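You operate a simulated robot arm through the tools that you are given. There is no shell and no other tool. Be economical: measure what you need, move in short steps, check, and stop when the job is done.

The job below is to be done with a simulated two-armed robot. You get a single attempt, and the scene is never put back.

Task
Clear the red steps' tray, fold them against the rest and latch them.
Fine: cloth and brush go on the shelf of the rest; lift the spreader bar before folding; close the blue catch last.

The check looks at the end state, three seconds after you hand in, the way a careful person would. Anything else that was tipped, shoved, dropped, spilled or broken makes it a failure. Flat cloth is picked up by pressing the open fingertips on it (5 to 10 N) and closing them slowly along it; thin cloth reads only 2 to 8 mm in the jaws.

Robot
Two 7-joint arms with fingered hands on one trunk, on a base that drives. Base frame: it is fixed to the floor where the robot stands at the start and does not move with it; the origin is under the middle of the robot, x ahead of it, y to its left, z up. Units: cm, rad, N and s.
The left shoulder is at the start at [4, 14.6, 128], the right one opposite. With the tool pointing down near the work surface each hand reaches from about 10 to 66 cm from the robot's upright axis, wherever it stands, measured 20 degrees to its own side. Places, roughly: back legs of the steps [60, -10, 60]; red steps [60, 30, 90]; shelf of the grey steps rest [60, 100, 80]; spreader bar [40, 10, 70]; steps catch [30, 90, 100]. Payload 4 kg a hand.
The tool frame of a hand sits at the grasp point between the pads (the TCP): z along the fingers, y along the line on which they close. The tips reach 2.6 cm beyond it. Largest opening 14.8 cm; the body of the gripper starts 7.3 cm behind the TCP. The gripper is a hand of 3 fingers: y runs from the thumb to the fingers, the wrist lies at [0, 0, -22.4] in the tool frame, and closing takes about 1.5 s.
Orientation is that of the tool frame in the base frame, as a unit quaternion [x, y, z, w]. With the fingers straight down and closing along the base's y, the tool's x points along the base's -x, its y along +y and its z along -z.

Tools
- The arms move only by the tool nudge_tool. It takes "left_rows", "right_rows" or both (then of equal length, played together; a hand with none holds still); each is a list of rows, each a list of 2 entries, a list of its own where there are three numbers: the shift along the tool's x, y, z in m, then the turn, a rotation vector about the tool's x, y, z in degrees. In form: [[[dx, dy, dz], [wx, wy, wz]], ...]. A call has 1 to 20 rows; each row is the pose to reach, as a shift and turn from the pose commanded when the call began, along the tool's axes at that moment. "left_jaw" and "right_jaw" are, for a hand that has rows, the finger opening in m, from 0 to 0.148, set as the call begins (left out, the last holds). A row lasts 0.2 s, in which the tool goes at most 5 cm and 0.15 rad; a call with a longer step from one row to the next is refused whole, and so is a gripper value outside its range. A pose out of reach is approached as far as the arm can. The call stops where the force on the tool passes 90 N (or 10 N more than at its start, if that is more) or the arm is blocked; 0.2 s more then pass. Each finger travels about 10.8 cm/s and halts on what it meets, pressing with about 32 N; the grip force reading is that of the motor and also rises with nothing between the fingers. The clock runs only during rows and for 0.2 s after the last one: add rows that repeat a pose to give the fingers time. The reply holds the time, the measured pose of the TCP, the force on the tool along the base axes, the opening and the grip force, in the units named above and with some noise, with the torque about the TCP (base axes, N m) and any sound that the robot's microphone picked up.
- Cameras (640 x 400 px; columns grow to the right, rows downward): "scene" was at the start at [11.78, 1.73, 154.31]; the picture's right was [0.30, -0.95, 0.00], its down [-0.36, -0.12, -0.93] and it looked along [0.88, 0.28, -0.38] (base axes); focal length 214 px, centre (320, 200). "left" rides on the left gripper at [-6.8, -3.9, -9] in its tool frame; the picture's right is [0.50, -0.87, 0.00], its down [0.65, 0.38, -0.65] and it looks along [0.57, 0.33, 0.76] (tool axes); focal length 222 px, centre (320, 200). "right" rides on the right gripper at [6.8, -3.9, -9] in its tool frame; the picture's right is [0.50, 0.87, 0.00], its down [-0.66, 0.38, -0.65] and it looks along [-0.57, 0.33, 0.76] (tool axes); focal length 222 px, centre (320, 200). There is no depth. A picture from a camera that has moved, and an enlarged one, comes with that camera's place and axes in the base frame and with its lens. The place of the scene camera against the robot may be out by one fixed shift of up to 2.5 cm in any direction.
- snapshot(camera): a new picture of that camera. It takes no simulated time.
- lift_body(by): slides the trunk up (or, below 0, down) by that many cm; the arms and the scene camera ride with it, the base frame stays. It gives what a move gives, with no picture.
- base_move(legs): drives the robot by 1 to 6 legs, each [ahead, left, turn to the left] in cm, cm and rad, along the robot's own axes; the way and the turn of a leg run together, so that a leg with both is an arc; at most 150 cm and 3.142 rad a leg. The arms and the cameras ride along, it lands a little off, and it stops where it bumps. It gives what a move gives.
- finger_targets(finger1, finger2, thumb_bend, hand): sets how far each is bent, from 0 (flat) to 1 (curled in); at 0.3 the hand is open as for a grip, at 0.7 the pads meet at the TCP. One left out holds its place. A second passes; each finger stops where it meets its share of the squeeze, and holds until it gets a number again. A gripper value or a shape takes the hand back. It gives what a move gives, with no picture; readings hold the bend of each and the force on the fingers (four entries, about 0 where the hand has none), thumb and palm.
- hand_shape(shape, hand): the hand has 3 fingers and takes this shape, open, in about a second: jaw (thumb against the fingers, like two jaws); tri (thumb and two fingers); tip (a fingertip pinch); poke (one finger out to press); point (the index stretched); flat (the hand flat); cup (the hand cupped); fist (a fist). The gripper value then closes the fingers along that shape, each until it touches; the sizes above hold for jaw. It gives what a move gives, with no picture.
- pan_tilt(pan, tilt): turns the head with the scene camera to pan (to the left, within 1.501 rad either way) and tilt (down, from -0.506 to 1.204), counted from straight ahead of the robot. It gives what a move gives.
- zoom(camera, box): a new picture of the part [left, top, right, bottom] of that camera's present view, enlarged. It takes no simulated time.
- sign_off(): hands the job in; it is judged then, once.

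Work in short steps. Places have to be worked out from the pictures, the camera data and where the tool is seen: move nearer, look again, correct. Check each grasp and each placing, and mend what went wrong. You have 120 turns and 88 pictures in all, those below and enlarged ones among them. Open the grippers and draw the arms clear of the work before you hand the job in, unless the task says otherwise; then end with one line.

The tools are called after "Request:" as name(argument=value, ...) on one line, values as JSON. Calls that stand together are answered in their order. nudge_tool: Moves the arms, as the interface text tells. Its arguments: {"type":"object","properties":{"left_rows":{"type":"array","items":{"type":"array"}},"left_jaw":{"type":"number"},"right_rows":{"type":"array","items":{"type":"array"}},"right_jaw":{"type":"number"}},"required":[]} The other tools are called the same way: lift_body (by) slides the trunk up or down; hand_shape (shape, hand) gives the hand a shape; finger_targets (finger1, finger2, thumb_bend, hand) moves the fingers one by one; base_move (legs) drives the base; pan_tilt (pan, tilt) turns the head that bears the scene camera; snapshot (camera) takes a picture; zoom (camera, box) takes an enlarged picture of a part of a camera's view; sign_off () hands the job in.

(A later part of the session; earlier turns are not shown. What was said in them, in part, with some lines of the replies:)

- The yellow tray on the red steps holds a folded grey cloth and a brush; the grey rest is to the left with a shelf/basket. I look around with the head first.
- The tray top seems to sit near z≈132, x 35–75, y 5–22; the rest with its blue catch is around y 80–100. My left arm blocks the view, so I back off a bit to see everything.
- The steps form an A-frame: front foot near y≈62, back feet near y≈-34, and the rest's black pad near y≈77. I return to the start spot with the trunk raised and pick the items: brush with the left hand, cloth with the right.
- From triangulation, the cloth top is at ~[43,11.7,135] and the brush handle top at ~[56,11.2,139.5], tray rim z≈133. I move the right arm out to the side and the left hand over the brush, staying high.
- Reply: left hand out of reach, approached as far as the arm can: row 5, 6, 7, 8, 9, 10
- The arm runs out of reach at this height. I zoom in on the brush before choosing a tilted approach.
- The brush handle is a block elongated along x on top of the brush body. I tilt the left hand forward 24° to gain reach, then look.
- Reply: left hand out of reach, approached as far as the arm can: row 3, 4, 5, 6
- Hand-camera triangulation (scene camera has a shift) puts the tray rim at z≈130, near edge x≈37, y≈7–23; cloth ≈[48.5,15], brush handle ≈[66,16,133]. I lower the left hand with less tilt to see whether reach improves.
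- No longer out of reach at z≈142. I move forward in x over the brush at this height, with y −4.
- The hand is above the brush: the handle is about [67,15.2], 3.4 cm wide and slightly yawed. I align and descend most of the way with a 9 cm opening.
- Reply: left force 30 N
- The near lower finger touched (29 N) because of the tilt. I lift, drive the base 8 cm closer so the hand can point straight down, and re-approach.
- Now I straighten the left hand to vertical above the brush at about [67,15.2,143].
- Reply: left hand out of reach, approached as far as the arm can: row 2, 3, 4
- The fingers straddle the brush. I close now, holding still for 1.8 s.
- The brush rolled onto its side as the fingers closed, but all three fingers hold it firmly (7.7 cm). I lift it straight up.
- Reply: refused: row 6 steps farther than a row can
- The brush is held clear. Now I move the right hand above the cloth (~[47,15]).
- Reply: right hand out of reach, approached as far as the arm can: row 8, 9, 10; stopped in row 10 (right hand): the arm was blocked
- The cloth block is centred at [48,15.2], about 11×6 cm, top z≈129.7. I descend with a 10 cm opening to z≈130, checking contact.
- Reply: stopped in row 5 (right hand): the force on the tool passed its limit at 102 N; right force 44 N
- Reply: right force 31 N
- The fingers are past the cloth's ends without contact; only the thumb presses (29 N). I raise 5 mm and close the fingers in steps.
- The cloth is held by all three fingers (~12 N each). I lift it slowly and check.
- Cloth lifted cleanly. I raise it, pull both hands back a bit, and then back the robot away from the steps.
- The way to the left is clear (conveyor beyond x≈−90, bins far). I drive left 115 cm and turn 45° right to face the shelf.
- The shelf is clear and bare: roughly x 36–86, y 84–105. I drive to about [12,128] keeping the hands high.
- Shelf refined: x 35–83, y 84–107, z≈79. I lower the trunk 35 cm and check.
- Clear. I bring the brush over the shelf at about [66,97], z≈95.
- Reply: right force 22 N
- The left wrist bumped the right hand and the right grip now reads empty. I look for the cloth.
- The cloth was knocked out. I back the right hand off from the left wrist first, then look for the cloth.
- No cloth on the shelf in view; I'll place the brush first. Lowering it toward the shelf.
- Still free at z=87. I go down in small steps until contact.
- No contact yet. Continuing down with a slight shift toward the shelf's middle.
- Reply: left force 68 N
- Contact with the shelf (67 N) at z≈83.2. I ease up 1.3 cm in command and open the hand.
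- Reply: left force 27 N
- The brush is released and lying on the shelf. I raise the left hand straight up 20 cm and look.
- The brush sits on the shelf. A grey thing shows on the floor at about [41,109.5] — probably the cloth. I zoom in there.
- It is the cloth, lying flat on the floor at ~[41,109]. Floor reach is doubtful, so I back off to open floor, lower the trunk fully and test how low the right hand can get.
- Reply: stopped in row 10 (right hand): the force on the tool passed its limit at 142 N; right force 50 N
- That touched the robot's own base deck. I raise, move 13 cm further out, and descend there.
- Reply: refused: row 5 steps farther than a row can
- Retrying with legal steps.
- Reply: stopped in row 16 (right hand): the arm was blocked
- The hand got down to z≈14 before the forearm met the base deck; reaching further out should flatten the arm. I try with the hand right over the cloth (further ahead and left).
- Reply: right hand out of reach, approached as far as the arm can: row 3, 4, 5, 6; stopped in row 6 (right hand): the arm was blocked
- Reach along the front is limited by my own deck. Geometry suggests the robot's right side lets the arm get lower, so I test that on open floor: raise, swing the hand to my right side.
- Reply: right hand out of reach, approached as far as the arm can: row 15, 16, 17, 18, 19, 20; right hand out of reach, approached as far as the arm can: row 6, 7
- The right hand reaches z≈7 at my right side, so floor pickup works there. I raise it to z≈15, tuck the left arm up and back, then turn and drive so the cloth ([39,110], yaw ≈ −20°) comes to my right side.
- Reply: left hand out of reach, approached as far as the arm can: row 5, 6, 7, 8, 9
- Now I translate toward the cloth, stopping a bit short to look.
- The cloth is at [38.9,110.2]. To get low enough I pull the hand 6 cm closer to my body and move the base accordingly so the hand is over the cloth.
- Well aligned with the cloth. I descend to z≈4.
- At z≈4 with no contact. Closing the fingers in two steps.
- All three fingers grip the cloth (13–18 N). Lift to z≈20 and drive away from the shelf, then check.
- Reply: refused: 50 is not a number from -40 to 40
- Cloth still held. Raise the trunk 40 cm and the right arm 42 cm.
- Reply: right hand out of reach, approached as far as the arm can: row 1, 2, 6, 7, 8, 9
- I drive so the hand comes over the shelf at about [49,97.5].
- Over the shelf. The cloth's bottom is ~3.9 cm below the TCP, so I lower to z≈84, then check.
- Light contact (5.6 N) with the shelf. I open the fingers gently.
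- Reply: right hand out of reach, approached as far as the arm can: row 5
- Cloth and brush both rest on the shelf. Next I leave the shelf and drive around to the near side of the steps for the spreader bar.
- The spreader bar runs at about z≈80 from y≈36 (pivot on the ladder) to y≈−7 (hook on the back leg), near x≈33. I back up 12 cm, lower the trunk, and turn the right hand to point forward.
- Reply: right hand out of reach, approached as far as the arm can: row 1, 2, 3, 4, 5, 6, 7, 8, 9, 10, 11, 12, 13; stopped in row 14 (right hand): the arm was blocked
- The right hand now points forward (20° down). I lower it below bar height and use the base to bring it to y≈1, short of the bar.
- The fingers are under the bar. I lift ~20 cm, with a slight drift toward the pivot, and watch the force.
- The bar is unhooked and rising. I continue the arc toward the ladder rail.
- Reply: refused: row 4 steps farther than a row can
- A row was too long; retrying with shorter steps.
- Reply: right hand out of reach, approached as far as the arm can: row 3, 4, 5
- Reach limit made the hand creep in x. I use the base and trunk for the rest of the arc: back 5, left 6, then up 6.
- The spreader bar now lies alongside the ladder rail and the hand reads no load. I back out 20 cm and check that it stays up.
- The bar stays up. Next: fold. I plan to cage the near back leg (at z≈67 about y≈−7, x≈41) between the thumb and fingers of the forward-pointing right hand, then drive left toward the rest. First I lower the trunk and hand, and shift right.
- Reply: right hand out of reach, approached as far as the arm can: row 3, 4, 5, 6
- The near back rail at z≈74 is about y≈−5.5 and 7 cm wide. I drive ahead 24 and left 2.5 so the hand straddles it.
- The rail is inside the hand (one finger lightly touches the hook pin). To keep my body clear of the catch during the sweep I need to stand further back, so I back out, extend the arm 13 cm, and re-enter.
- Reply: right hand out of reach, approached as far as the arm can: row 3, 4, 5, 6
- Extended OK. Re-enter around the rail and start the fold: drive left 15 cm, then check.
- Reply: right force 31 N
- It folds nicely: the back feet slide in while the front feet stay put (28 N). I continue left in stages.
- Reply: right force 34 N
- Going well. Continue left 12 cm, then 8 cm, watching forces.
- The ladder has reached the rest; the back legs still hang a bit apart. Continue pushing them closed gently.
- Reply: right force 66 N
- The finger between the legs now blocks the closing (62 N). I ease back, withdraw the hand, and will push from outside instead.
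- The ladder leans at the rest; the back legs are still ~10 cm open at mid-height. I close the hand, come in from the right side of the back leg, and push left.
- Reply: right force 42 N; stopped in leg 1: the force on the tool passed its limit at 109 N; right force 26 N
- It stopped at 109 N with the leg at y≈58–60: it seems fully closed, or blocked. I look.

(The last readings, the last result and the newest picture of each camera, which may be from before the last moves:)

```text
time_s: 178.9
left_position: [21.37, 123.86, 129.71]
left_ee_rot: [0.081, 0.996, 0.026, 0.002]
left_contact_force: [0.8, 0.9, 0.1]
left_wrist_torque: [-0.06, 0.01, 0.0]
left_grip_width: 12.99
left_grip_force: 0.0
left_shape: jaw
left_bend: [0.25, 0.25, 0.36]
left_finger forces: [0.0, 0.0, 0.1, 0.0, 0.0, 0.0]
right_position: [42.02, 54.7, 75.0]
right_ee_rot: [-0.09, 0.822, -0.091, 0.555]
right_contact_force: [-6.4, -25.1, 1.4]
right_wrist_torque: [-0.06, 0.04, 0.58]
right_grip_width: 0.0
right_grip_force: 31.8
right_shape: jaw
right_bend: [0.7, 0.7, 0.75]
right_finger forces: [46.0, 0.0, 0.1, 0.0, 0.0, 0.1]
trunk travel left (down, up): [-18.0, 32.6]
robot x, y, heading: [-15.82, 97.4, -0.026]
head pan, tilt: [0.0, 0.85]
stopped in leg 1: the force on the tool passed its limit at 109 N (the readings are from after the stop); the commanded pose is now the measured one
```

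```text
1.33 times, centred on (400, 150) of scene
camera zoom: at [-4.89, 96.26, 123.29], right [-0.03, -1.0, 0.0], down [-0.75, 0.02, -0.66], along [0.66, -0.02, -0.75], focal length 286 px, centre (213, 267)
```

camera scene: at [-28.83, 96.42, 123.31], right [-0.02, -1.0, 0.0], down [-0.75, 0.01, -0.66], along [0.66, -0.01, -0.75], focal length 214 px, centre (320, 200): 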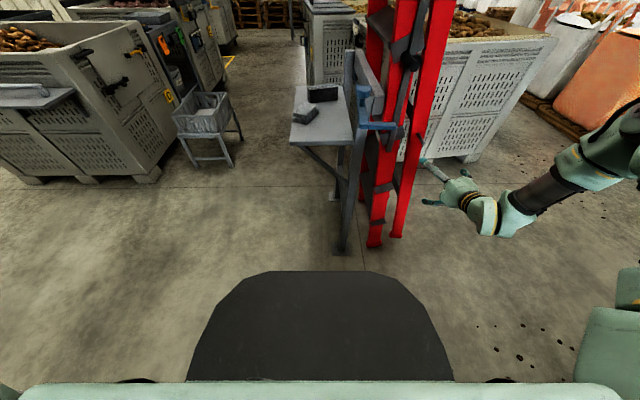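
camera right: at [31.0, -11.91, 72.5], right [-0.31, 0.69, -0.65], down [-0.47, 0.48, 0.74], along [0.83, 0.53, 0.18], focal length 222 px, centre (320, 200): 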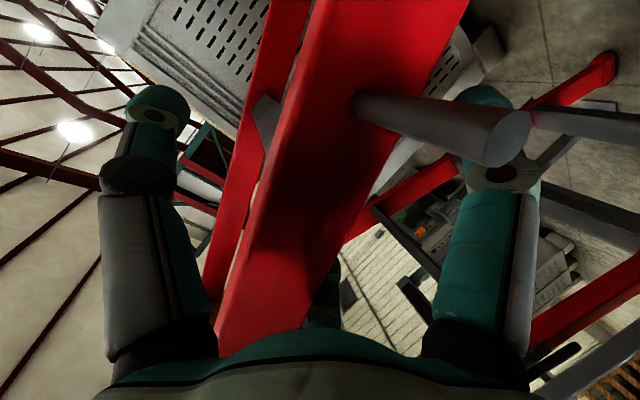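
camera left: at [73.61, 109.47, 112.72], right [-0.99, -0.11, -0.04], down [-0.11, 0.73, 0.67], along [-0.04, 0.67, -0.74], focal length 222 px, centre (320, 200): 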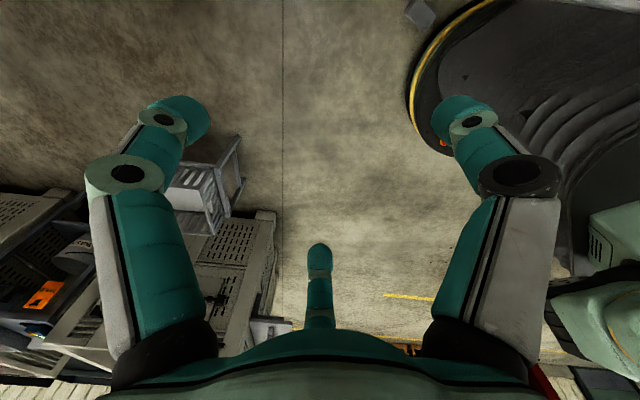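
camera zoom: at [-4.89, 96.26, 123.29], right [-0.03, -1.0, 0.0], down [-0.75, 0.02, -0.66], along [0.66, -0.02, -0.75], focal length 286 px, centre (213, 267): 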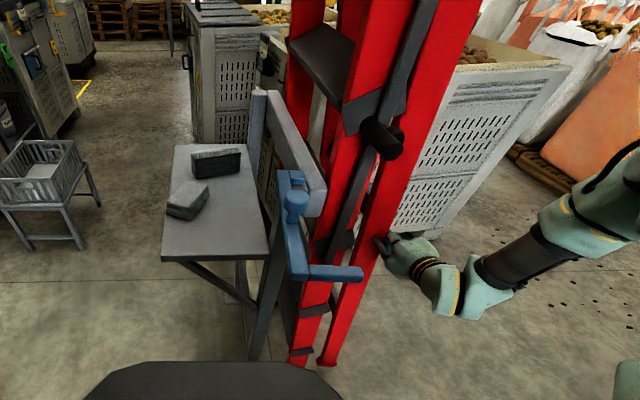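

It looks fully folded: back legs closed onto the ladder, ladder leaning at the rest. The black peg on the rail (~[35,69,103]) is evidently what the blue catch hooks. I withdraw the right hand and turn it back to pointing down.

Request:
base_move(legs=[[0, -5, 0.02], [-24, 0, 0]])

Request:
lift_body(by=15)

Request:
nudge_tool(right_rows=[[[-0.03, 0, 0], [0, 8, 0]], [[-0.06, 0, 0], [0, 16, 0]], [[-0.09, 0, 0], [0, 24, 0]], [[-0.12, 0, 0], [0, 32, 0]], [[-0.14, 0, 0], [0, 40, 0]], [[-0.16, 0, 0], [0, 48, 0]], [[-0.18, 0, 0], [0, 56, 0]], [[-0.2, 0, 0], [0, 64, 0]], [[-0.2, 0, 0], [0, 70, 0]], [[-0.2, 0, 0], [0, 70, 0]]])

Request:
snapshot(camera="scene")

```text
time_s: 181.3
left_position: [-3.52, 119.45, 129.82]
left_ee_rot: [0.073, 0.997, 0.027, 0.002]
left_contact_force: [-0.2, 0.4, -0.5]
left_wrist_torque: [0.0, 0.0, 0.0]
left_grip_width: 13.0
left_grip_force: 0.0
left_shape: jaw
left_bend: [0.25, 0.25, 0.36]
left_finger forces: [0.0, 0.0, 0.1, 0.0, 0.0, 0.0]
right_position: [18.77, 51.43, 75.09]
right_ee_rot: [-0.102, 0.82, -0.08, 0.558]
right_contact_force: [0.2, -0.7, 0.7]
right_wrist_torque: [-0.01, -0.02, 0.0]
right_grip_width: 0.01
right_grip_force: 32.2
right_shape: jaw
right_bend: [0.7, 0.7, 0.75]
right_finger forces: [0.1, 0.1, 0.0, 0.1, 0.0, 0.0]
trunk travel left (down, up): [-18.0, 32.6]
robot x, y, heading: [-39.91, 92.9, -0.01]
head pan, tilt: [0.0, 0.85]
```

```text
time_s: 183.0
left_position: [-3.38, 119.25, 144.66]
left_ee_rot: [0.073, 0.997, 0.027, 0.002]
left_contact_force: [-0.1, 0.3, 0.4]
left_wrist_torque: [0.02, 0.02, 0.02]
left_grip_width: 13.0
left_grip_force: 0.0
left_shape: jaw
left_bend: [0.25, 0.25, 0.36]
left_finger forces: [0.0, 0.0, 0.1, 0.1, 0.0, 0.0]
right_position: [18.54, 51.34, 89.93]
right_ee_rot: [-0.101, 0.82, -0.08, 0.558]
right_contact_force: [0.1, 0.9, -0.2]
right_wrist_torque: [0.01, 0.0, -0.01]
right_grip_width: 0.0
right_grip_force: 31.8
right_shape: jaw
right_bend: [0.7, 0.7, 0.75]
right_finger forces: [0.0, 0.1, 0.0, 0.0, 0.1, 0.0]
trunk travel left (down, up): [-33.0, 17.6]
robot x, y, heading: [-40.12, 92.91, -0.011]
head pan, tilt: [0.0, 0.85]
```

```text
time_s: 185.2
left_position: [-3.47, 119.34, 144.61]
left_ee_rot: [0.073, 0.997, 0.027, 0.002]
left_contact_force: [-0.1, -0.4, 0.2]
left_wrist_torque: [0.02, 0.04, 0.0]
left_grip_width: 12.98
left_grip_force: 0.1
left_shape: jaw
left_bend: [0.25, 0.25, 0.36]
left_finger forces: [0.0, 0.0, 0.0, 0.1, 0.0, 0.0]
right_position: [20.01, 54.85, 107.46]
right_ee_rot: [-0.037, 0.992, -0.123, -0.014]
right_contact_force: [0.1, 0.1, 0.2]
right_wrist_torque: [-0.01, -0.03, -0.01]
right_grip_width: 0.0
right_grip_force: 32.3
right_shape: jaw
right_bend: [0.7, 0.7, 0.75]
right_finger forces: [0.1, 0.0, 0.0, 0.1, 0.0, 0.0]
right hand out of reach, approached as far as the arm can: row 8, 9, 10
trunk travel left (down, up): [-33.0, 17.6]
robot x, y, heading: [-39.89, 92.48, -0.01]
head pan, tilt: [0.0, 0.85]
```

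```text
9 pictures are left
camera scene: at [-29.16, 91.45, 138.18], right [-0.01, -1.0, 0.0], down [-0.75, 0.01, -0.66], along [0.66, -0.01, -0.75], focal length 214 px, centre (320, 200)
```

scene: 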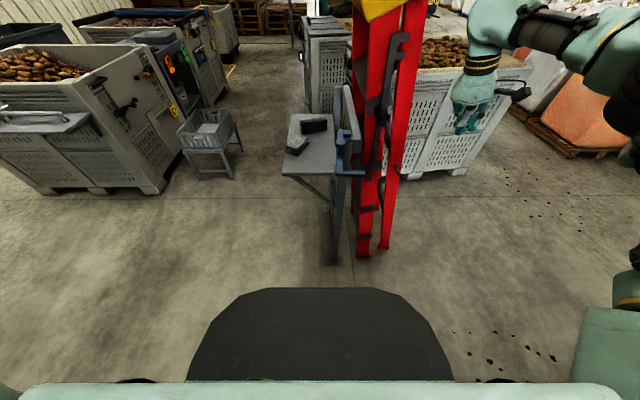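

The steps stay in place. The catch arm lies at about y≈84, x 14–33, z≈100, its hook end at [14,79.5]. I carry the closed right hand over it to its left side.

Request:
nudge_tool(right_rows=[[[0.021, -0.006, -0.029], [0, 0, 0]], [[0.042, -0.012, -0.058], [0, 0, 0]], [[0.063, -0.017, -0.086], [0, 0, 0]], [[0.084, -0.023, -0.115], [0, 0, 0]], [[0.081, 0.018, -0.125], [0, 0, 0]], [[0.078, 0.059, -0.136], [0, 0, 0]], [[0.075, 0.1, -0.146], [0, 0, 0]], [[0.072, 0.141, -0.156], [0, 0, 0]], [[0.07, 0.181, -0.167], [0, 0, 0]], [[0.067, 0.222, -0.177], [0, 0, 0]], [[0.064, 0.263, -0.187], [0, 0, 0]], [[0.061, 0.304, -0.198], [0, 0, 0]], [[0.058, 0.345, -0.208], [0, 0, 0]], [[0.058, 0.345, -0.208], [0, 0, 0]]])

Request:
snapshot(camera="right")

```text
time_s: 188.2
left_position: [-3.54, 119.41, 144.58]
left_ee_rot: [0.073, 0.997, 0.026, 0.002]
left_contact_force: [-0.2, 0.1, -0.1]
left_wrist_torque: [0.03, 0.01, -0.05]
left_grip_width: 12.97
left_grip_force: 0.0
left_shape: jaw
left_bend: [0.25, 0.25, 0.36]
left_finger forces: [0.0, 0.0, 0.1, 0.0, 0.0, 0.0]
right_position: [4.88, 71.61, 114.07]
right_ee_rot: [-0.036, 0.992, -0.122, -0.011]
right_contact_force: [0.0, 0.0, -0.5]
right_wrist_torque: [0.0, 0.0, 0.01]
right_grip_width: 0.0
right_grip_force: 32.2
right_shape: jaw
right_bend: [0.7, 0.7, 0.75]
right_finger forces: [0.1, 0.0, 0.0, 0.1, 0.0, 0.1]
right hand out of reach, approached as far as the arm can: row 7, 8, 9, 10, 11, 12, 13, 14
trunk travel left (down, up): [-33.0, 17.6]
robot x, y, heading: [-39.99, 93.04, -0.009]
head pan, tilt: [0.0, 0.85]
```

```text
8 pictures are left
camera right: at [-1.38, 69.69, 124.05], right [-0.56, 0.8, -0.19], down [0.63, 0.57, 0.52], along [0.53, 0.17, -0.83], focal length 222 px, centre (320, 200)
```

right: 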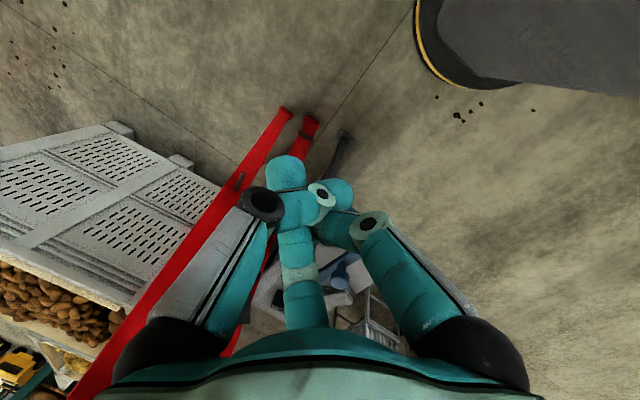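

I use the base to bring the hand to the left of the catch arm, then lower it to arm height.

Request:
base_move(legs=[[0, 23, 0]])

Request:
nudge_tool(right_rows=[[[0, -0.008, 0.034], [0, 0, 0]], [[0, -0.017, 0.068], [0, 0, 0]], [[0, -0.025, 0.1], [0, 0, 0]], [[0, -0.032, 0.128], [0, 0, 0]], [[0, -0.032, 0.128], [0, 0, 0]]])

Request:
base_move(legs=[[14, 0, 0]])

Request:
snapshot(camera="scene")

```text
time_s: 189.9
left_position: [-3.31, 141.68, 144.57]
left_ee_rot: [0.072, 0.997, 0.028, 0.002]
left_contact_force: [1.0, 0.1, 0.4]
left_wrist_torque: [-0.01, 0.02, 0.01]
left_grip_width: 13.01
left_grip_force: 0.1
left_shape: jaw
left_bend: [0.25, 0.25, 0.36]
left_finger forces: [0.1, 0.1, 0.0, 0.1, 0.1, 0.0]
right_position: [5.05, 93.92, 113.99]
right_ee_rot: [-0.037, 0.992, -0.121, -0.011]
right_contact_force: [0.9, -0.2, 0.1]
right_wrist_torque: [-0.01, 0.01, 0.0]
right_grip_width: 0.0
right_grip_force: 32.1
right_shape: jaw
right_bend: [0.7, 0.7, 0.75]
right_finger forces: [0.1, 0.0, 0.1, 0.1, 0.0, 0.1]
trunk travel left (down, up): [-33.0, 17.6]
robot x, y, heading: [-39.78, 114.87, -0.011]
head pan, tilt: [0.0, 0.85]
```

```text
time_s: 191.1
left_position: [-3.34, 141.79, 144.72]
left_ee_rot: [0.072, 0.997, 0.027, 0.001]
left_contact_force: [0.0, 0.3, -0.3]
left_wrist_torque: [-0.04, 0.01, 0.02]
left_grip_width: 12.99
left_grip_force: 0.1
left_shape: jaw
left_bend: [0.25, 0.25, 0.36]
left_finger forces: [0.0, 0.0, 0.0, 0.1, 0.0, 0.1]
right_position: [4.64, 87.7, 102.43]
right_ee_rot: [-0.037, 0.992, -0.122, -0.011]
right_contact_force: [-0.5, 0.4, -0.8]
right_wrist_torque: [-0.04, 0.0, 0.04]
right_grip_width: 0.0
right_grip_force: 31.9
right_shape: jaw
right_bend: [0.7, 0.7, 0.75]
right_finger forces: [0.0, 0.1, 0.0, 0.0, 0.1, 0.0]
trunk travel left (down, up): [-33.0, 17.6]
robot x, y, heading: [-39.66, 115.16, -0.005]
head pan, tilt: [0.0, 0.85]
```

```text
time_s: 192.5
left_position: [10.41, 141.84, 144.76]
left_ee_rot: [0.072, 0.997, 0.028, 0.003]
left_contact_force: [-0.5, 0.7, 0.5]
left_wrist_torque: [0.03, -0.04, -0.05]
left_grip_width: 12.97
left_grip_force: 0.0
left_shape: jaw
left_bend: [0.25, 0.25, 0.36]
left_finger forces: [0.0, 0.0, 0.0, 0.0, 0.0, 0.0]
right_position: [18.72, 87.81, 102.73]
right_ee_rot: [-0.038, 0.992, -0.122, -0.01]
right_contact_force: [-0.6, 0.5, 0.0]
right_wrist_torque: [-0.01, -0.03, 0.01]
right_grip_width: 0.0
right_grip_force: 32.4
right_shape: jaw
right_bend: [0.7, 0.7, 0.75]
right_finger forces: [0.0, 0.1, 0.1, 0.0, 0.1, 0.0]
trunk travel left (down, up): [-33.0, 17.6]
robot x, y, heading: [-25.54, 115.31, -0.01]
head pan, tilt: [0.0, 0.85]
```

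```text
7 pictures are left
camera scene: at [-15.3, 113.79, 138.21], right [-0.01, -1.0, 0.0], down [-0.75, 0.01, -0.66], along [0.66, -0.01, -0.75], focal length 214 px, centre (320, 200)
```

scene: 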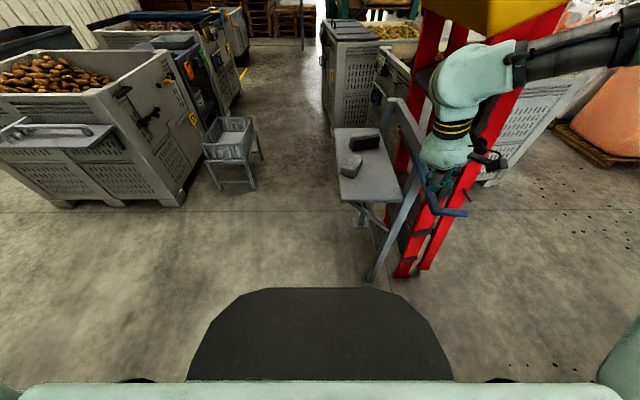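

I zoom in to see which side of the arm the fingers are on.

Request:
zoom(camera="scene", box=[380, 120, 500, 240])

```text
3.33 times, centred on (440, 180) of scene
camera zoom: at [-15.3, 113.79, 138.21], right [-0.01, -1.0, 0.0], down [-0.75, 0.01, -0.66], along [0.66, -0.01, -0.75], focal length 715 px, centre (-80, 267)
```

zoom: 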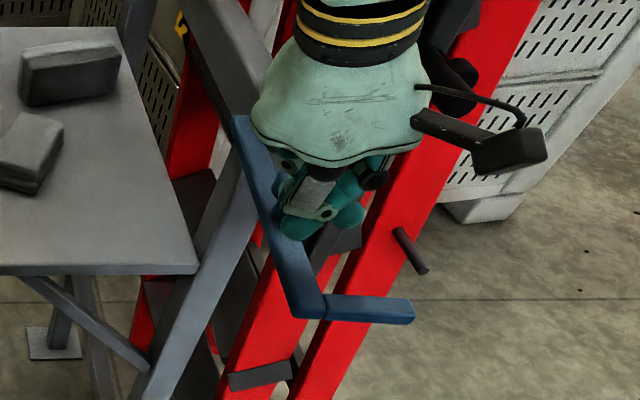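

The fingers are on the right (inner) side of the arm. I raise over it, shift left 10 cm, and lower again.

Request:
nudge_tool(right_rows=[[[0, 0, -0.04], [0, 0, 0]], [[0, 0.0, -0.08], [0, 0, 0]], [[0, 0.0, -0.12], [0, 0, 0]], [[0, 0.0, -0.12], [0, 0, 0]]])

Request:
base_move(legs=[[0, 9, 0]])

Request:
nudge_tool(right_rows=[[[0, 0, 0.04], [0, 0, 0]], [[0, 0.0, 0.08], [0, 0, 0]], [[0, 0.0, 0.115], [0, 0, 0]], [[0, 0.0, 0.125], [0, 0, 0]], [[0, 0.0, 0.125], [0, 0, 0]]])

Request:
zoom(camera="scene", box=[380, 100, 540, 240])

```text
time_s: 193.5
left_position: [10.48, 141.76, 144.77]
left_ee_rot: [0.072, 0.997, 0.028, 0.001]
left_contact_force: [-0.4, 0.8, 1.0]
left_wrist_torque: [-0.02, -0.03, 0.01]
left_grip_width: 12.97
left_grip_force: 0.2
left_shape: jaw
left_bend: [0.25, 0.25, 0.36]
left_finger forces: [0.0, 0.0, 0.0, 0.1, 0.1, 0.0]
right_position: [18.94, 90.44, 114.36]
right_ee_rot: [-0.038, 0.992, -0.123, -0.012]
right_contact_force: [-0.2, -0.6, -0.2]
right_wrist_torque: [0.03, 0.0, 0.03]
right_grip_width: 0.0
right_grip_force: 31.6
right_shape: jaw
right_bend: [0.7, 0.7, 0.75]
right_finger forces: [0.0, 0.1, 0.0, 0.0, 0.0, 0.0]
trunk travel left (down, up): [-33.0, 17.6]
robot x, y, heading: [-26.04, 114.73, -0.012]
head pan, tilt: [0.0, 0.85]
```

```text
time_s: 194.6
left_position: [10.76, 150.35, 144.77]
left_ee_rot: [0.072, 0.997, 0.029, 0.002]
left_contact_force: [0.1, -0.1, 0.3]
left_wrist_torque: [0.01, -0.04, 0.0]
left_grip_width: 12.98
left_grip_force: 0.0
left_shape: jaw
left_bend: [0.25, 0.25, 0.36]
left_finger forces: [0.0, 0.0, 0.1, 0.0, 0.0, 0.0]
right_position: [19.04, 99.09, 114.26]
right_ee_rot: [-0.037, 0.992, -0.121, -0.011]
right_contact_force: [0.1, 0.7, 0.3]
right_wrist_torque: [0.04, 0.03, 0.02]
right_grip_width: 0.0
right_grip_force: 32.0
right_shape: jaw
right_bend: [0.7, 0.7, 0.75]
right_finger forces: [0.0, 0.0, 0.0, 0.0, 0.1, 0.0]
trunk travel left (down, up): [-33.0, 17.6]
robot x, y, heading: [-25.34, 123.67, -0.002]
head pan, tilt: [0.0, 0.85]
```

```text
time_s: 195.8
left_position: [10.68, 150.62, 144.75]
left_ee_rot: [0.072, 0.997, 0.028, 0.002]
left_contact_force: [-0.5, -0.3, -0.5]
left_wrist_torque: [-0.03, -0.03, 0.02]
left_grip_width: 12.97
left_grip_force: 0.2
left_shape: jaw
left_bend: [0.25, 0.25, 0.36]
left_finger forces: [0.0, 0.0, 0.1, 0.0, 0.0, 0.0]
right_position: [18.83, 96.53, 101.93]
right_ee_rot: [-0.037, 0.992, -0.122, -0.012]
right_contact_force: [-0.3, 0.8, 0.1]
right_wrist_torque: [0.01, 0.03, 0.02]
right_grip_width: 0.0
right_grip_force: 31.7
right_shape: jaw
right_bend: [0.7, 0.7, 0.75]
right_finger forces: [0.0, 0.1, 0.1, 0.0, 0.0, 0.0]
trunk travel left (down, up): [-33.0, 17.6]
robot x, y, heading: [-25.95, 123.9, -0.004]
head pan, tilt: [0.0, 0.85]
```

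```text
2.86 times, centred on (460, 170) of scene
camera zoom: at [-15.0, 122.65, 138.19], right [-0.01, -1.0, 0.0], down [-0.75, 0.01, -0.66], along [0.66, -0.01, -0.75], focal length 613 px, centre (-80, 286)
```

zoom: 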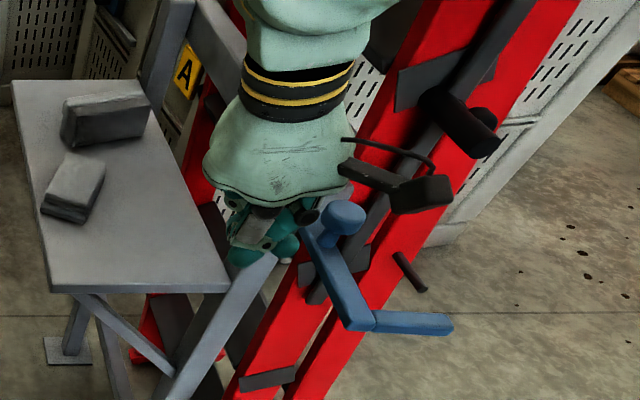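

Now the hand is left of the arm. I sweep the arm around its pivot with small base moves: first toward −y.

Request:
base_move(legs=[[-3, -6, 0], [0, -7.5, 0]])

Request:
base_move(legs=[[4, -7, 0]])

Request:
zoom(camera="scene", box=[380, 80, 560, 240])

```text
time_s: 197.4
left_position: [7.65, 138.35, 144.41]
left_ee_rot: [0.072, 0.997, 0.025, 0.001]
left_contact_force: [0.1, 0.9, 0.3]
left_wrist_torque: [-0.02, 0.0, 0.03]
left_grip_width: 12.99
left_grip_force: 0.1
left_shape: jaw
left_bend: [0.25, 0.25, 0.36]
left_finger forces: [0.0, 0.1, 0.0, 0.0, 0.0, 0.0]
right_position: [15.83, 83.86, 102.23]
right_ee_rot: [-0.038, 0.991, -0.124, -0.011]
right_contact_force: [0.3, 0.6, 0.1]
right_wrist_torque: [-0.03, 0.01, -0.02]
right_grip_width: 0.0
right_grip_force: 32.2
right_shape: jaw
right_bend: [0.7, 0.7, 0.75]
right_finger forces: [0.0, 0.0, 0.0, 0.0, 0.1, 0.1]
trunk travel left (down, up): [-33.0, 17.6]
robot x, y, heading: [-29.27, 110.89, -0.008]
head pan, tilt: [0.0, 0.85]
```

```text
time_s: 198.5
left_position: [11.42, 131.09, 144.6]
left_ee_rot: [0.071, 0.997, 0.025, 0.002]
left_contact_force: [-0.9, 0.5, 1.4]
left_wrist_torque: [-0.05, -0.05, 0.01]
left_grip_width: 13.0
left_grip_force: 0.0
left_shape: jaw
left_bend: [0.25, 0.25, 0.36]
left_finger forces: [0.0, 0.1, 0.0, 0.0, 0.0, 0.0]
right_position: [19.61, 76.67, 102.18]
right_ee_rot: [-0.038, 0.992, -0.123, -0.01]
right_contact_force: [0.2, 1.4, -0.1]
right_wrist_torque: [0.0, 0.01, -0.01]
right_grip_width: 0.0
right_grip_force: 31.4
right_shape: jaw
right_bend: [0.7, 0.7, 0.75]
right_finger forces: [0.1, 0.0, 0.0, 0.1, 0.0, 0.0]
trunk travel left (down, up): [-33.0, 17.6]
robot x, y, heading: [-25.13, 103.53, -0.006]
head pan, tilt: [0.0, 0.85]
```

```text
2.50 times, centred on (470, 160) of scene
camera zoom: at [-14.34, 103.05, 138.2], right [-0.01, -1.0, 0.0], down [-0.75, 0.0, -0.66], along [0.66, -0.01, -0.75], focal length 536 px, centre (-55, 300)
```

zoom: 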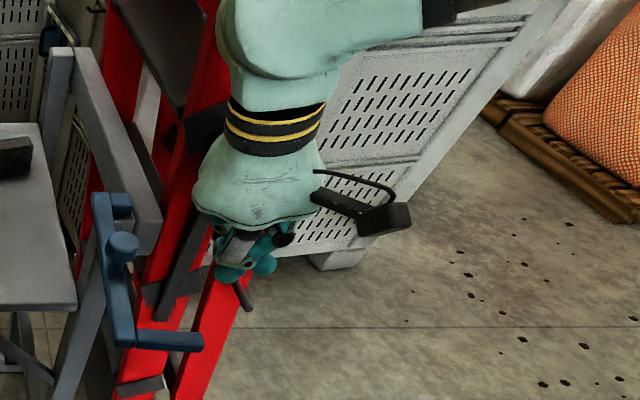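

The fingers passed just above the arm (arm top z≈98.5, y≈86). I go back the same way to its left, lower 5.5 cm, and push again.

Request:
base_move(legs=[[-4, 7, 0], [0, 14, 0]])

Request:
nudge_tool(right_rows=[[[0, 0, 0.02], [0, 0, 0]], [[0, 0.0, 0.04], [0, 0, 0]], [[0, 0.0, 0.06], [0, 0, 0]], [[0, 0.0, 0.06], [0, 0, 0]]])

Request:
base_move(legs=[[0, -6, 0]])

Request:
base_move(legs=[[0, -6, 0]])

```text
time_s: 200.4
left_position: [7.87, 151.31, 144.74]
left_ee_rot: [0.072, 0.997, 0.029, 0.002]
left_contact_force: [-0.3, -0.1, -0.6]
left_wrist_torque: [0.02, 0.01, -0.01]
left_grip_width: 13.0
left_grip_force: 0.0
left_shape: jaw
left_bend: [0.25, 0.25, 0.36]
left_finger forces: [0.1, 0.1, 0.0, 0.0, 0.0, 0.0]
right_position: [15.94, 97.25, 101.86]
right_ee_rot: [-0.037, 0.992, -0.121, -0.011]
right_contact_force: [-0.3, -0.2, -0.2]
right_wrist_torque: [0.02, 0.01, 0.01]
right_grip_width: 0.0
right_grip_force: 32.2
right_shape: jaw
right_bend: [0.7, 0.7, 0.75]
right_finger forces: [0.0, 0.0, 0.0, 0.1, 0.0, 0.0]
trunk travel left (down, up): [-33.0, 17.6]
robot x, y, heading: [-28.49, 124.78, -0.012]
head pan, tilt: [0.0, 0.85]
```

```text
time_s: 201.4
left_position: [7.73, 151.57, 144.7]
left_ee_rot: [0.072, 0.997, 0.027, 0.003]
left_contact_force: [-0.2, -0.1, -0.3]
left_wrist_torque: [0.03, -0.03, 0.02]
left_grip_width: 12.98
left_grip_force: 0.0
left_shape: jaw
left_bend: [0.25, 0.25, 0.36]
left_finger forces: [0.0, 0.0, 0.0, 0.0, 0.0, 0.1]
right_position: [15.61, 95.85, 96.31]
right_ee_rot: [-0.038, 0.992, -0.122, -0.011]
right_contact_force: [0.3, 0.0, -0.7]
right_wrist_torque: [-0.03, -0.03, 0.01]
right_grip_width: 0.01
right_grip_force: 31.6
right_shape: jaw
right_bend: [0.7, 0.7, 0.75]
right_finger forces: [0.0, 0.1, 0.0, 0.0, 0.0, 0.0]
trunk travel left (down, up): [-33.0, 17.6]
robot x, y, heading: [-28.56, 124.63, -0.011]
head pan, tilt: [0.0, 0.85]
```

```text
time_s: 202.4
left_position: [8.04, 146.32, 144.46]
left_ee_rot: [0.07, 0.997, 0.026, 0.0]
left_contact_force: [-0.5, 0.2, -0.4]
left_wrist_torque: [-0.03, 0.05, -0.01]
left_grip_width: 12.98
left_grip_force: 0.0
left_shape: jaw
left_bend: [0.25, 0.25, 0.36]
left_finger forces: [0.1, 0.0, 0.0, 0.0, 0.1, 0.0]
right_position: [15.83, 90.57, 96.07]
right_ee_rot: [-0.038, 0.991, -0.124, -0.014]
right_contact_force: [-1.3, 0.5, -11.4]
right_wrist_torque: [0.3, -0.07, -0.04]
right_grip_width: 0.03
right_grip_force: 32.2
right_shape: jaw
right_bend: [0.7, 0.7, 0.75]
right_finger forces: [0.0, 17.8, 0.0, 0.0, 0.0, 0.0]
trunk travel left (down, up): [-33.0, 17.6]
robot x, y, heading: [-28.67, 118.78, -0.011]
head pan, tilt: [0.0, 0.85]
```

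```text
time_s: 203.4
left_position: [7.63, 140.85, 144.51]
left_ee_rot: [0.069, 0.997, 0.023, 0.001]
left_contact_force: [0.0, 0.8, 0.3]
left_wrist_torque: [-0.03, 0.0, -0.03]
left_grip_width: 13.0
left_grip_force: 0.0
left_shape: jaw
left_bend: [0.25, 0.25, 0.36]
left_finger forces: [0.1, 0.0, 0.1, 0.0, 0.0, 0.0]
right_position: [15.62, 85.07, 96.33]
right_ee_rot: [-0.041, 0.991, -0.125, -0.013]
right_contact_force: [1.4, -0.3, 0.2]
right_wrist_torque: [-0.03, 0.02, 0.0]
right_grip_width: 0.03
right_grip_force: 32.1
right_shape: jaw
right_bend: [0.7, 0.7, 0.75]
right_finger forces: [0.0, 0.1, 0.0, 0.1, 0.0, 0.0]
trunk travel left (down, up): [-33.0, 17.6]
robot x, y, heading: [-28.82, 113.26, -0.002]
head pan, tilt: [0.0, 0.85]
```

I felt brief contact; one picture (few remain) to see whether the arm is turning.

Request:
zoom(camera="scene", box=[380, 80, 560, 240])

```text
2.50 times, centred on (470, 160) of scene
camera zoom: at [-17.96, 112.64, 138.19], right [0.0, -1.0, 0.0], down [-0.75, 0.0, -0.66], along [0.66, -0.01, -0.75], focal length 536 px, centre (-55, 300)
```

zoom: 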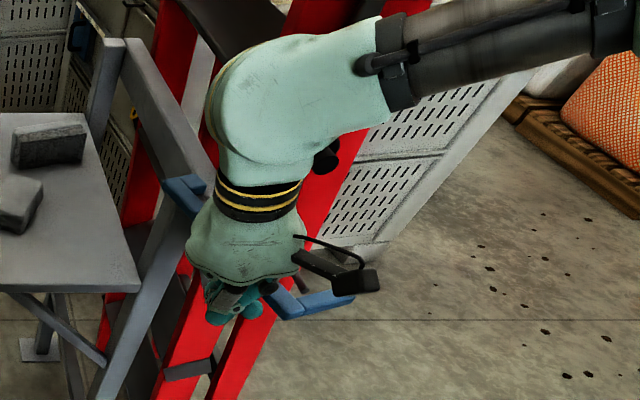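

The arm is turning (pivot ≈[35,83.5], tip ≈[15,78.6]). I continue following the arc.

Request:
base_move(legs=[[4, -8.5, 0]])

Request:
base_move(legs=[[4.5, -5.5, 0]])

Request:
base_move(legs=[[5, -2.5, 0]])

```text
time_s: 204.5
left_position: [11.37, 132.01, 144.6]
left_ee_rot: [0.07, 0.997, 0.025, 0.003]
left_contact_force: [-0.5, 1.4, -0.6]
left_wrist_torque: [0.0, -0.03, -0.02]
left_grip_width: 13.0
left_grip_force: 0.0
left_shape: jaw
left_bend: [0.25, 0.25, 0.36]
left_finger forces: [0.0, 0.0, 0.1, 0.0, 0.0, 0.0]
right_position: [19.36, 76.28, 96.27]
right_ee_rot: [-0.039, 0.991, -0.124, -0.012]
right_contact_force: [-1.0, 0.1, -0.2]
right_wrist_torque: [-0.02, 0.03, -0.03]
right_grip_width: 0.02
right_grip_force: 31.8
right_shape: jaw
right_bend: [0.7, 0.7, 0.75]
right_finger forces: [0.1, 0.0, 0.0, 0.1, 0.1, 0.0]
trunk travel left (down, up): [-33.0, 17.6]
robot x, y, heading: [-24.53, 105.05, -0.003]
head pan, tilt: [0.0, 0.85]
```

```text
time_s: 205.6
left_position: [16.42, 126.1, 144.6]
left_ee_rot: [0.071, 0.997, 0.027, 0.0]
left_contact_force: [-0.2, -0.9, -1.0]
left_wrist_torque: [0.03, 0.0, -0.06]
left_grip_width: 12.99
left_grip_force: 0.0
left_shape: jaw
left_bend: [0.25, 0.25, 0.36]
left_finger forces: [0.0, 0.0, 0.0, 0.0, 0.0, 0.0]
right_position: [23.75, 70.86, 96.15]
right_ee_rot: [-0.042, 0.992, -0.119, -0.017]
right_contact_force: [-0.3, 2.0, 0.9]
right_wrist_torque: [-0.11, -0.1, 0.09]
right_grip_width: 0.0
right_grip_force: 32.3
right_shape: jaw
right_bend: [0.7, 0.7, 0.75]
right_finger forces: [0.1, 0.1, 0.1, 0.0, 0.0, 2.4]
trunk travel left (down, up): [-33.0, 17.6]
robot x, y, heading: [-19.92, 99.38, -0.004]
head pan, tilt: [0.0, 0.85]
stopped in leg 1: the robot was blocked; the commanded pose is now the measured one
```

```text
time_s: 206.6
left_position: [18.09, 125.19, 144.75]
left_ee_rot: [0.071, 0.997, 0.025, 0.003]
left_contact_force: [0.3, 0.4, 0.6]
left_wrist_torque: [0.01, 0.0, -0.01]
left_grip_width: 12.98
left_grip_force: 0.0
left_shape: jaw
left_bend: [0.25, 0.25, 0.36]
left_finger forces: [0.0, 0.0, 0.1, 0.1, 0.0, 0.0]
right_position: [24.27, 70.18, 96.66]
right_ee_rot: [-0.048, 0.992, -0.118, -0.027]
right_contact_force: [-40.5, 6.2, 33.0]
right_wrist_torque: [0.31, -4.5, 1.14]
right_grip_width: 0.02
right_grip_force: 32.1
right_shape: jaw
right_bend: [0.7, 0.7, 0.75]
right_finger forces: [0.0, 2.3, 0.0, 0.1, 0.0, 76.2]
trunk travel left (down, up): [-33.0, 17.6]
robot x, y, heading: [-17.47, 97.84, -0.014]
head pan, tilt: [0.0, 0.85]
stopped in leg 1: the force on the tool passed its limit at 119 N (the readings are from after the stop); the commanded pose is now the measured one
```

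The palm bumped the peg, so the last part needs fingertips from the front. I back off and turn the right hand to point forward again.

Request:
base_move(legs=[[-22, 0, 0.01]])

Request:
nudge_tool(right_rows=[[[0, -0.01, 0], [0, -8, 0]], [[0, -0.02, 0], [0, -16, 0]], [[-0.01, -0.03, 0], [0, -24, 0]], [[-0.02, -0.04, 0], [0, -32, 0]], [[-0.03, -0.05, 0], [0, -40, 0]], [[-0.04, -0.05, 0], [0, -48, 0]], [[-0.05, -0.05, 0], [0, -56, 0]], [[-0.06, -0.05, 0], [0, -64, 0]], [[-0.07, -0.05, 0], [0, -72, 0]], [[-0.07, -0.05, 0], [0, -78, 0]]])

```text
time_s: 208.2
left_position: [-2.78, 125.11, 144.39]
left_ee_rot: [0.066, 0.997, 0.026, -0.001]
left_contact_force: [0.3, 0.6, 0.0]
left_wrist_torque: [0.01, 0.04, 0.0]
left_grip_width: 13.0
left_grip_force: 0.1
left_shape: jaw
left_bend: [0.25, 0.25, 0.36]
left_finger forces: [0.0, 0.1, 0.0, 0.0, 0.0, 0.0]
right_position: [3.83, 70.38, 96.07]
right_ee_rot: [-0.054, 0.991, -0.117, -0.031]
right_contact_force: [1.7, -0.5, -0.4]
right_wrist_torque: [-0.01, 0.0, -0.01]
right_grip_width: 0.0
right_grip_force: 31.8
right_shape: jaw
right_bend: [0.7, 0.7, 0.75]
right_finger forces: [0.0, 0.0, 0.0, 0.0, 0.0, 0.1]
trunk travel left (down, up): [-33.0, 17.6]
robot x, y, heading: [-39.82, 97.68, -0.001]
head pan, tilt: [0.0, 0.85]
```

```text
time_s: 210.4
left_position: [-3.06, 125.29, 144.48]
left_ee_rot: [0.066, 0.998, 0.025, 0.0]
left_contact_force: [-0.3, 0.0, -0.3]
left_wrist_torque: [-0.03, 0.02, -0.01]
left_grip_width: 13.0
left_grip_force: 0.0
left_shape: jaw
left_bend: [0.25, 0.25, 0.36]
left_finger forces: [0.1, 0.0, 0.0, 0.0, 0.0, 0.0]
right_position: [11.25, 66.19, 96.73]
right_ee_rot: [-0.115, 0.789, -0.057, 0.601]
right_contact_force: [-0.2, -1.4, 0.0]
right_wrist_torque: [0.0, 0.01, 0.01]
right_grip_width: 0.02
right_grip_force: 32.4
right_shape: jaw
right_bend: [0.7, 0.7, 0.75]
right_finger forces: [0.1, 0.1, 0.0, 0.0, 0.0, 0.0]
trunk travel left (down, up): [-33.0, 17.6]
robot x, y, heading: [-39.25, 97.67, 0.002]
head pan, tilt: [0.0, 0.85]
```

Hand points forward at [11,66,97]. One picture to see where the catch arm is.

Request:
zoom(camera="scene", box=[330, 80, 490, 220])

```text
2.86 times, centred on (410, 150) of scene
camera zoom: at [-28.51, 96.82, 138.19], right [0.0, -1.0, 0.0], down [-0.75, 0.0, -0.66], along [0.66, 0.0, -0.75], focal length 613 px, centre (63, 343)
```

zoom: 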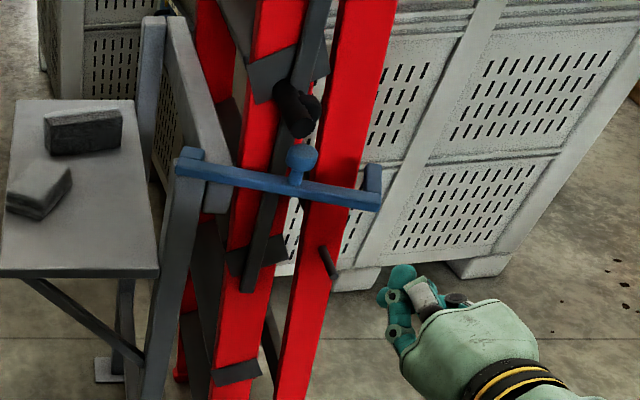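

The arm now lies across both legs with the hook past the back leg, but about 20° short of fully closed. I raise the hand 1.5 cm to arm height and push forward gently.

Request:
nudge_tool(right_rows=[[[-0.014, 0, -0.004], [0, 0, 0]], [[-0.014, 0, -0.004], [0, 0, 0]]])

Request:
base_move(legs=[[15, 0, 0]])

Request:
base_move(legs=[[4, 0, 0]])

Request:
base_move(legs=[[3, 0, 0]])

```text
time_s: 211.0
left_position: [-3.03, 125.27, 144.5]
left_ee_rot: [0.065, 0.998, 0.026, 0.0]
left_contact_force: [-0.8, 0.1, 0.1]
left_wrist_torque: [-0.03, -0.01, 0.03]
left_grip_width: 12.98
left_grip_force: 0.1
left_shape: jaw
left_bend: [0.25, 0.25, 0.36]
left_finger forces: [0.1, 0.0, 0.0, 0.0, 0.1, 0.0]
right_position: [11.09, 66.73, 98.17]
right_ee_rot: [-0.115, 0.789, -0.057, 0.601]
right_contact_force: [0.9, 0.0, -0.7]
right_wrist_torque: [0.01, 0.0, -0.02]
right_grip_width: 0.01
right_grip_force: 31.8
right_shape: jaw
right_bend: [0.7, 0.7, 0.75]
right_finger forces: [0.0, 0.0, 0.0, 0.1, 0.0, 0.0]
trunk travel left (down, up): [-33.0, 17.6]
robot x, y, heading: [-39.36, 97.5, -0.004]
head pan, tilt: [0.0, 0.85]
```

```text
time_s: 212.4
left_position: [12.35, 125.29, 144.7]
left_ee_rot: [0.066, 0.997, 0.026, 0.002]
left_contact_force: [-0.5, -0.6, -0.1]
left_wrist_torque: [-0.03, -0.04, 0.02]
left_grip_width: 13.03
left_grip_force: 0.0
left_shape: jaw
left_bend: [0.25, 0.25, 0.36]
left_finger forces: [0.0, 0.0, 0.0, 0.1, 0.1, 0.1]
right_position: [26.55, 66.6, 98.14]
right_ee_rot: [-0.115, 0.789, -0.057, 0.601]
right_contact_force: [-0.2, -0.7, 0.0]
right_wrist_torque: [-0.02, -0.02, -0.01]
right_grip_width: 0.01
right_grip_force: 32.0
right_shape: jaw
right_bend: [0.7, 0.7, 0.75]
right_finger forces: [0.0, 0.0, 0.1, 0.0, 0.0, 0.1]
trunk travel left (down, up): [-33.0, 17.6]
robot x, y, heading: [-23.7, 97.86, 0.0]
head pan, tilt: [0.0, 0.85]
```

```text
time_s: 213.3
left_position: [15.86, 125.34, 144.71]
left_ee_rot: [0.066, 0.997, 0.026, 0.003]
left_contact_force: [0.0, 0.0, -0.1]
left_wrist_torque: [-0.01, -0.05, -0.01]
left_grip_width: 12.96
left_grip_force: 0.0
left_shape: jaw
left_bend: [0.25, 0.25, 0.36]
left_finger forces: [0.0, 0.0, 0.1, 0.1, 0.1, 0.1]
right_position: [30.13, 66.65, 98.34]
right_ee_rot: [-0.114, 0.789, -0.058, 0.602]
right_contact_force: [-0.5, 0.1, -1.0]
right_wrist_torque: [0.02, 0.01, 0.03]
right_grip_width: 0.02
right_grip_force: 32.1
right_shape: jaw
right_bend: [0.7, 0.7, 0.75]
right_finger forces: [0.0, 0.0, 0.0, 0.0, 0.0, 0.0]
trunk travel left (down, up): [-33.0, 17.6]
robot x, y, heading: [-19.9, 97.84, -0.001]
head pan, tilt: [0.0, 0.85]
```

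```text
time_s: 214.2
left_position: [18.95, 125.24, 144.75]
left_ee_rot: [0.067, 0.997, 0.025, 0.004]
left_contact_force: [-0.2, 0.5, 0.0]
left_wrist_torque: [-0.01, -0.01, -0.02]
left_grip_width: 12.99
left_grip_force: 0.1
left_shape: jaw
left_bend: [0.25, 0.25, 0.36]
left_finger forces: [0.0, 0.0, 0.1, 0.0, 0.0, 0.0]
right_position: [33.14, 66.57, 98.17]
right_ee_rot: [-0.114, 0.789, -0.058, 0.601]
right_contact_force: [-0.9, -1.3, 0.5]
right_wrist_torque: [0.0, -0.05, 0.0]
right_grip_width: 0.0
right_grip_force: 31.3
right_shape: jaw
right_bend: [0.7, 0.7, 0.75]
right_finger forces: [0.1, 0.0, 0.1, 0.0, 0.1, 0.1]
trunk travel left (down, up): [-33.0, 17.6]
robot x, y, heading: [-16.64, 97.81, -0.004]
head pan, tilt: [0.0, 0.85]
```

No resistance felt yet (the arm also moved freely before). I push 2.5 cm more until something firm is met.

Request:
base_move(legs=[[2.5, 0, 0]])

Request:
zoom(camera="scene", box=[330, 60, 510, 220])

```text
time_s: 215.0
left_position: [21.9, 125.36, 144.68]
left_ee_rot: [0.066, 0.997, 0.026, 0.002]
left_contact_force: [0.4, 0.0, 0.0]
left_wrist_torque: [-0.03, 0.02, -0.05]
left_grip_width: 12.99
left_grip_force: 0.0
left_shape: jaw
left_bend: [0.25, 0.25, 0.36]
left_finger forces: [0.0, 0.0, 0.0, 0.1, 0.0, 0.0]
right_position: [36.13, 66.67, 98.47]
right_ee_rot: [-0.114, 0.787, -0.058, 0.604]
right_contact_force: [-11.7, -2.1, 22.6]
right_wrist_torque: [0.27, 0.99, 0.19]
right_grip_width: 0.0
right_grip_force: 31.8
right_shape: jaw
right_bend: [0.7, 0.7, 0.76]
right_finger forces: [23.6, 0.0, 0.1, 0.1, 0.0, 0.0]
trunk travel left (down, up): [-33.0, 17.6]
robot x, y, heading: [-14.36, 98.27, 0.003]
head pan, tilt: [0.0, 0.85]
```

```text
2.50 times, centred on (420, 140) of scene
camera zoom: at [-3.6, 96.93, 138.22], right [0.0, -1.0, 0.0], down [-0.75, 0.0, -0.66], along [0.66, 0.0, -0.75], focal length 536 px, centre (70, 350)
```

zoom: 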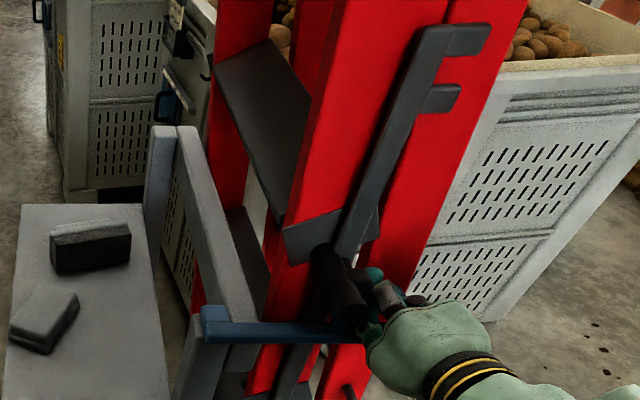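

The arm lies nearly straight across (≈262°) and I feel resistance, though the fingertips ride a bit high. I back off 5 cm, lower 2.5 cm, and give it one more firm push near its tip.

Request:
base_move(legs=[[-8, 0, 0]])

Request:
nudge_tool(right_rows=[[[0.014, -0.008, 0.004], [0, 0, 0]], [[0.027, -0.015, 0.008], [0, 0, 0]], [[0.027, -0.015, 0.008], [0, 0, 0]]])

Request:
base_move(legs=[[6, 0, 0]])

Request:
base_move(legs=[[2, 0, 0]])

```text
time_s: 216.0
left_position: [14.49, 125.28, 144.55]
left_ee_rot: [0.066, 0.997, 0.027, -0.001]
left_contact_force: [0.0, -0.3, -0.6]
left_wrist_torque: [0.04, 0.01, 0.0]
left_grip_width: 13.0
left_grip_force: 0.1
left_shape: jaw
left_bend: [0.25, 0.25, 0.36]
left_finger forces: [0.1, 0.1, 0.1, 0.0, 0.0, 0.1]
right_position: [28.71, 66.66, 98.23]
right_ee_rot: [-0.114, 0.788, -0.057, 0.603]
right_contact_force: [-0.3, -0.3, 0.3]
right_wrist_torque: [-0.02, -0.03, -0.01]
right_grip_width: 0.0
right_grip_force: 31.7
right_shape: jaw
right_bend: [0.7, 0.7, 0.76]
right_finger forces: [0.0, 0.0, 0.0, 0.0, 0.1, 0.1]
trunk travel left (down, up): [-33.0, 17.6]
robot x, y, heading: [-21.66, 97.76, 0.0]
head pan, tilt: [0.0, 0.85]
```

```text
time_s: 216.8
left_position: [14.08, 125.28, 144.63]
left_ee_rot: [0.065, 0.998, 0.026, 0.001]
left_contact_force: [-0.1, 0.0, -0.2]
left_wrist_torque: [-0.01, -0.02, 0.04]
left_grip_width: 12.99
left_grip_force: 0.1
left_shape: jaw
left_bend: [0.25, 0.25, 0.36]
left_finger forces: [0.0, 0.0, 0.1, 0.1, 0.1, 0.1]
right_position: [28.67, 64.56, 95.81]
right_ee_rot: [-0.114, 0.787, -0.058, 0.604]
right_contact_force: [-0.8, 0.7, -0.4]
right_wrist_torque: [0.0, 0.0, 0.02]
right_grip_width: 0.0
right_grip_force: 32.3
right_shape: jaw
right_bend: [0.7, 0.7, 0.76]
right_finger forces: [0.1, 0.1, 0.0, 0.1, 0.0, 0.0]
trunk travel left (down, up): [-33.0, 17.6]
robot x, y, heading: [-21.98, 97.89, 0.001]
head pan, tilt: [0.0, 0.85]
```

```text
time_s: 217.8
left_position: [18.93, 125.09, 144.59]
left_ee_rot: [0.07, 0.997, 0.026, 0.001]
left_contact_force: [1.0, -0.6, 0.7]
left_wrist_torque: [0.01, 0.01, 0.0]
left_grip_width: 13.01
left_grip_force: 0.1
left_shape: jaw
left_bend: [0.25, 0.25, 0.36]
left_finger forces: [0.0, 0.0, 0.0, 0.0, 0.0, 0.1]
right_position: [31.98, 64.54, 94.85]
right_ee_rot: [-0.112, 0.799, -0.05, 0.589]
right_contact_force: [-22.6, 0.7, 2.1]
right_wrist_torque: [-0.08, -0.21, -0.4]
right_grip_width: 0.0
right_grip_force: 32.1
right_shape: jaw
right_bend: [0.71, 0.73, 0.76]
right_finger forces: [0.0, 16.2, 0.0, 0.1, 0.0, 0.0]
trunk travel left (down, up): [-33.0, 17.6]
robot x, y, heading: [-16.8, 97.89, -0.008]
head pan, tilt: [0.0, 0.85]
stopped in leg 1: the force on the tool passed its limit at 125 N (the readings are from after the stop); the commanded pose is now the measured one
```

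```text
time_s: 218.7
left_position: [20.24, 124.91, 144.76]
left_ee_rot: [0.073, 0.997, 0.026, 0.003]
left_contact_force: [0.1, -0.4, -0.1]
left_wrist_torque: [0.02, 0.03, -0.03]
left_grip_width: 13.03
left_grip_force: 0.0
left_shape: jaw
left_bend: [0.25, 0.25, 0.36]
left_finger forces: [0.0, 0.0, 0.1, 0.0, 0.0, 0.0]
right_position: [32.01, 64.78, 94.58]
right_ee_rot: [-0.109, 0.806, -0.042, 0.581]
right_contact_force: [-43.2, 0.5, 18.1]
right_wrist_torque: [-0.01, -0.84, -0.42]
right_grip_width: 0.0
right_grip_force: 31.6
right_shape: jaw
right_bend: [0.72, 0.72, 0.77]
right_finger forces: [0.0, 0.0, 0.0, 0.0, 0.0, 0.1]
trunk travel left (down, up): [-33.0, 17.6]
robot x, y, heading: [-15.57, 97.86, -0.018]
head pan, tilt: [0.0, 0.85]
stopped in leg 1: the force on the tool passed its limit at 100 N (the readings are from after the stop); the commanded pose is now the measured one
```

Firm stop at 125 N: the catch arm is against its end stop. I back the robot well away and take the last look.

Request:
base_move(legs=[[-35, 0, 0.02]])

Request:
nudge_tool(right_rows=[[[0, 0, 0], [0, 0, 0]], [[0, 0, 0], [0, 0, 0]], [[0, 0, 0], [0, 0, 0]], [[0, 0, 0], [0, 0, 0]], [[0, 0, 0], [0, 0, 0]], [[0, 0, 0], [0, 0, 0]]], right_jaw=0.12)

Request:
zoom(camera="scene", box=[270, 20, 510, 260])

```text
time_s: 221.0
left_position: [-14.17, 125.36, 144.5]
left_ee_rot: [0.07, 0.997, 0.026, -0.001]
left_contact_force: [-0.5, -0.1, 0.3]
left_wrist_torque: [0.01, 0.01, 0.0]
left_grip_width: 12.98
left_grip_force: 0.0
left_shape: jaw
left_bend: [0.25, 0.25, 0.36]
left_finger forces: [0.0, 0.1, 0.0, 0.1, 0.0, 0.0]
right_position: [-2.1, 65.4, 94.03]
right_ee_rot: [-0.112, 0.807, -0.043, 0.579]
right_contact_force: [-0.1, -0.4, 0.2]
right_wrist_torque: [0.02, 0.02, 0.0]
right_grip_width: 0.0
right_grip_force: 31.9
right_shape: jaw
right_bend: [0.71, 0.71, 0.77]
right_finger forces: [0.0, 0.0, 0.0, 0.0, 0.0, 0.0]
trunk travel left (down, up): [-33.0, 17.6]
robot x, y, heading: [-50.73, 98.34, -0.004]
head pan, tilt: [0.0, 0.85]
```

```text
time_s: 222.4
left_position: [-14.35, 125.37, 144.65]
left_ee_rot: [0.068, 0.997, 0.027, 0.0]
left_contact_force: [-0.2, 0.4, -0.7]
left_wrist_torque: [-0.02, -0.01, 0.04]
left_grip_width: 12.97
left_grip_force: 0.0
left_shape: jaw
left_bend: [0.25, 0.25, 0.36]
left_finger forces: [0.0, 0.0, 0.0, 0.1, 0.0, 0.0]
right_position: [-2.18, 65.37, 93.99]
right_ee_rot: [-0.112, 0.806, -0.042, 0.579]
right_contact_force: [0.4, 0.4, 0.6]
right_wrist_torque: [-0.01, 0.05, -0.03]
right_grip_width: 11.97
right_grip_force: 0.0
right_shape: jaw
right_bend: [0.25, 0.25, 0.46]
right_finger forces: [0.1, 0.1, 0.0, 0.1, 0.1, 0.1]
trunk travel left (down, up): [-33.0, 17.6]
robot x, y, heading: [-50.47, 98.21, -0.004]
head pan, tilt: [0.0, 0.85]
```

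```text
1.67 times, centred on (390, 140) of scene
camera zoom: at [-40.06, 97.1, 138.19], right [-0.01, -1.0, 0.0], down [-0.75, 0.0, -0.66], along [0.66, 0.0, -0.75], focal length 358 px, centre (203, 300)
```

zoom: 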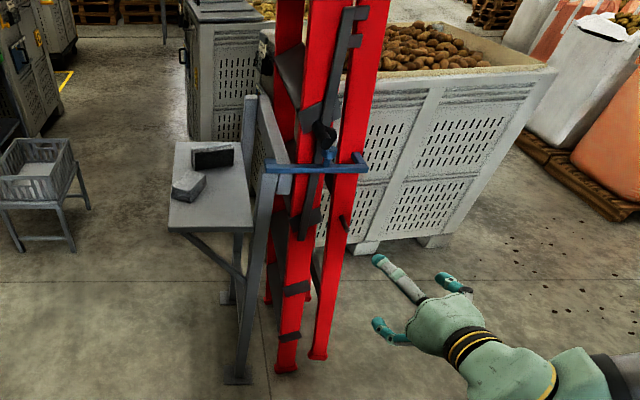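

The last picture shows the steps folded at the rest, the blue catch across both legs with its hook past the back leg, and the cloth and brush on the shelf. The hands are clear, so I hand in.

Request:
sign_off()

```text
The job is handed in.
```

I handed the job in with the tray cleared, the steps folded at the rest and the blue catch closed last. The cloth and brush are on the shelf, the brush on its side; I knocked the cloth onto the floor on the way and put it back.
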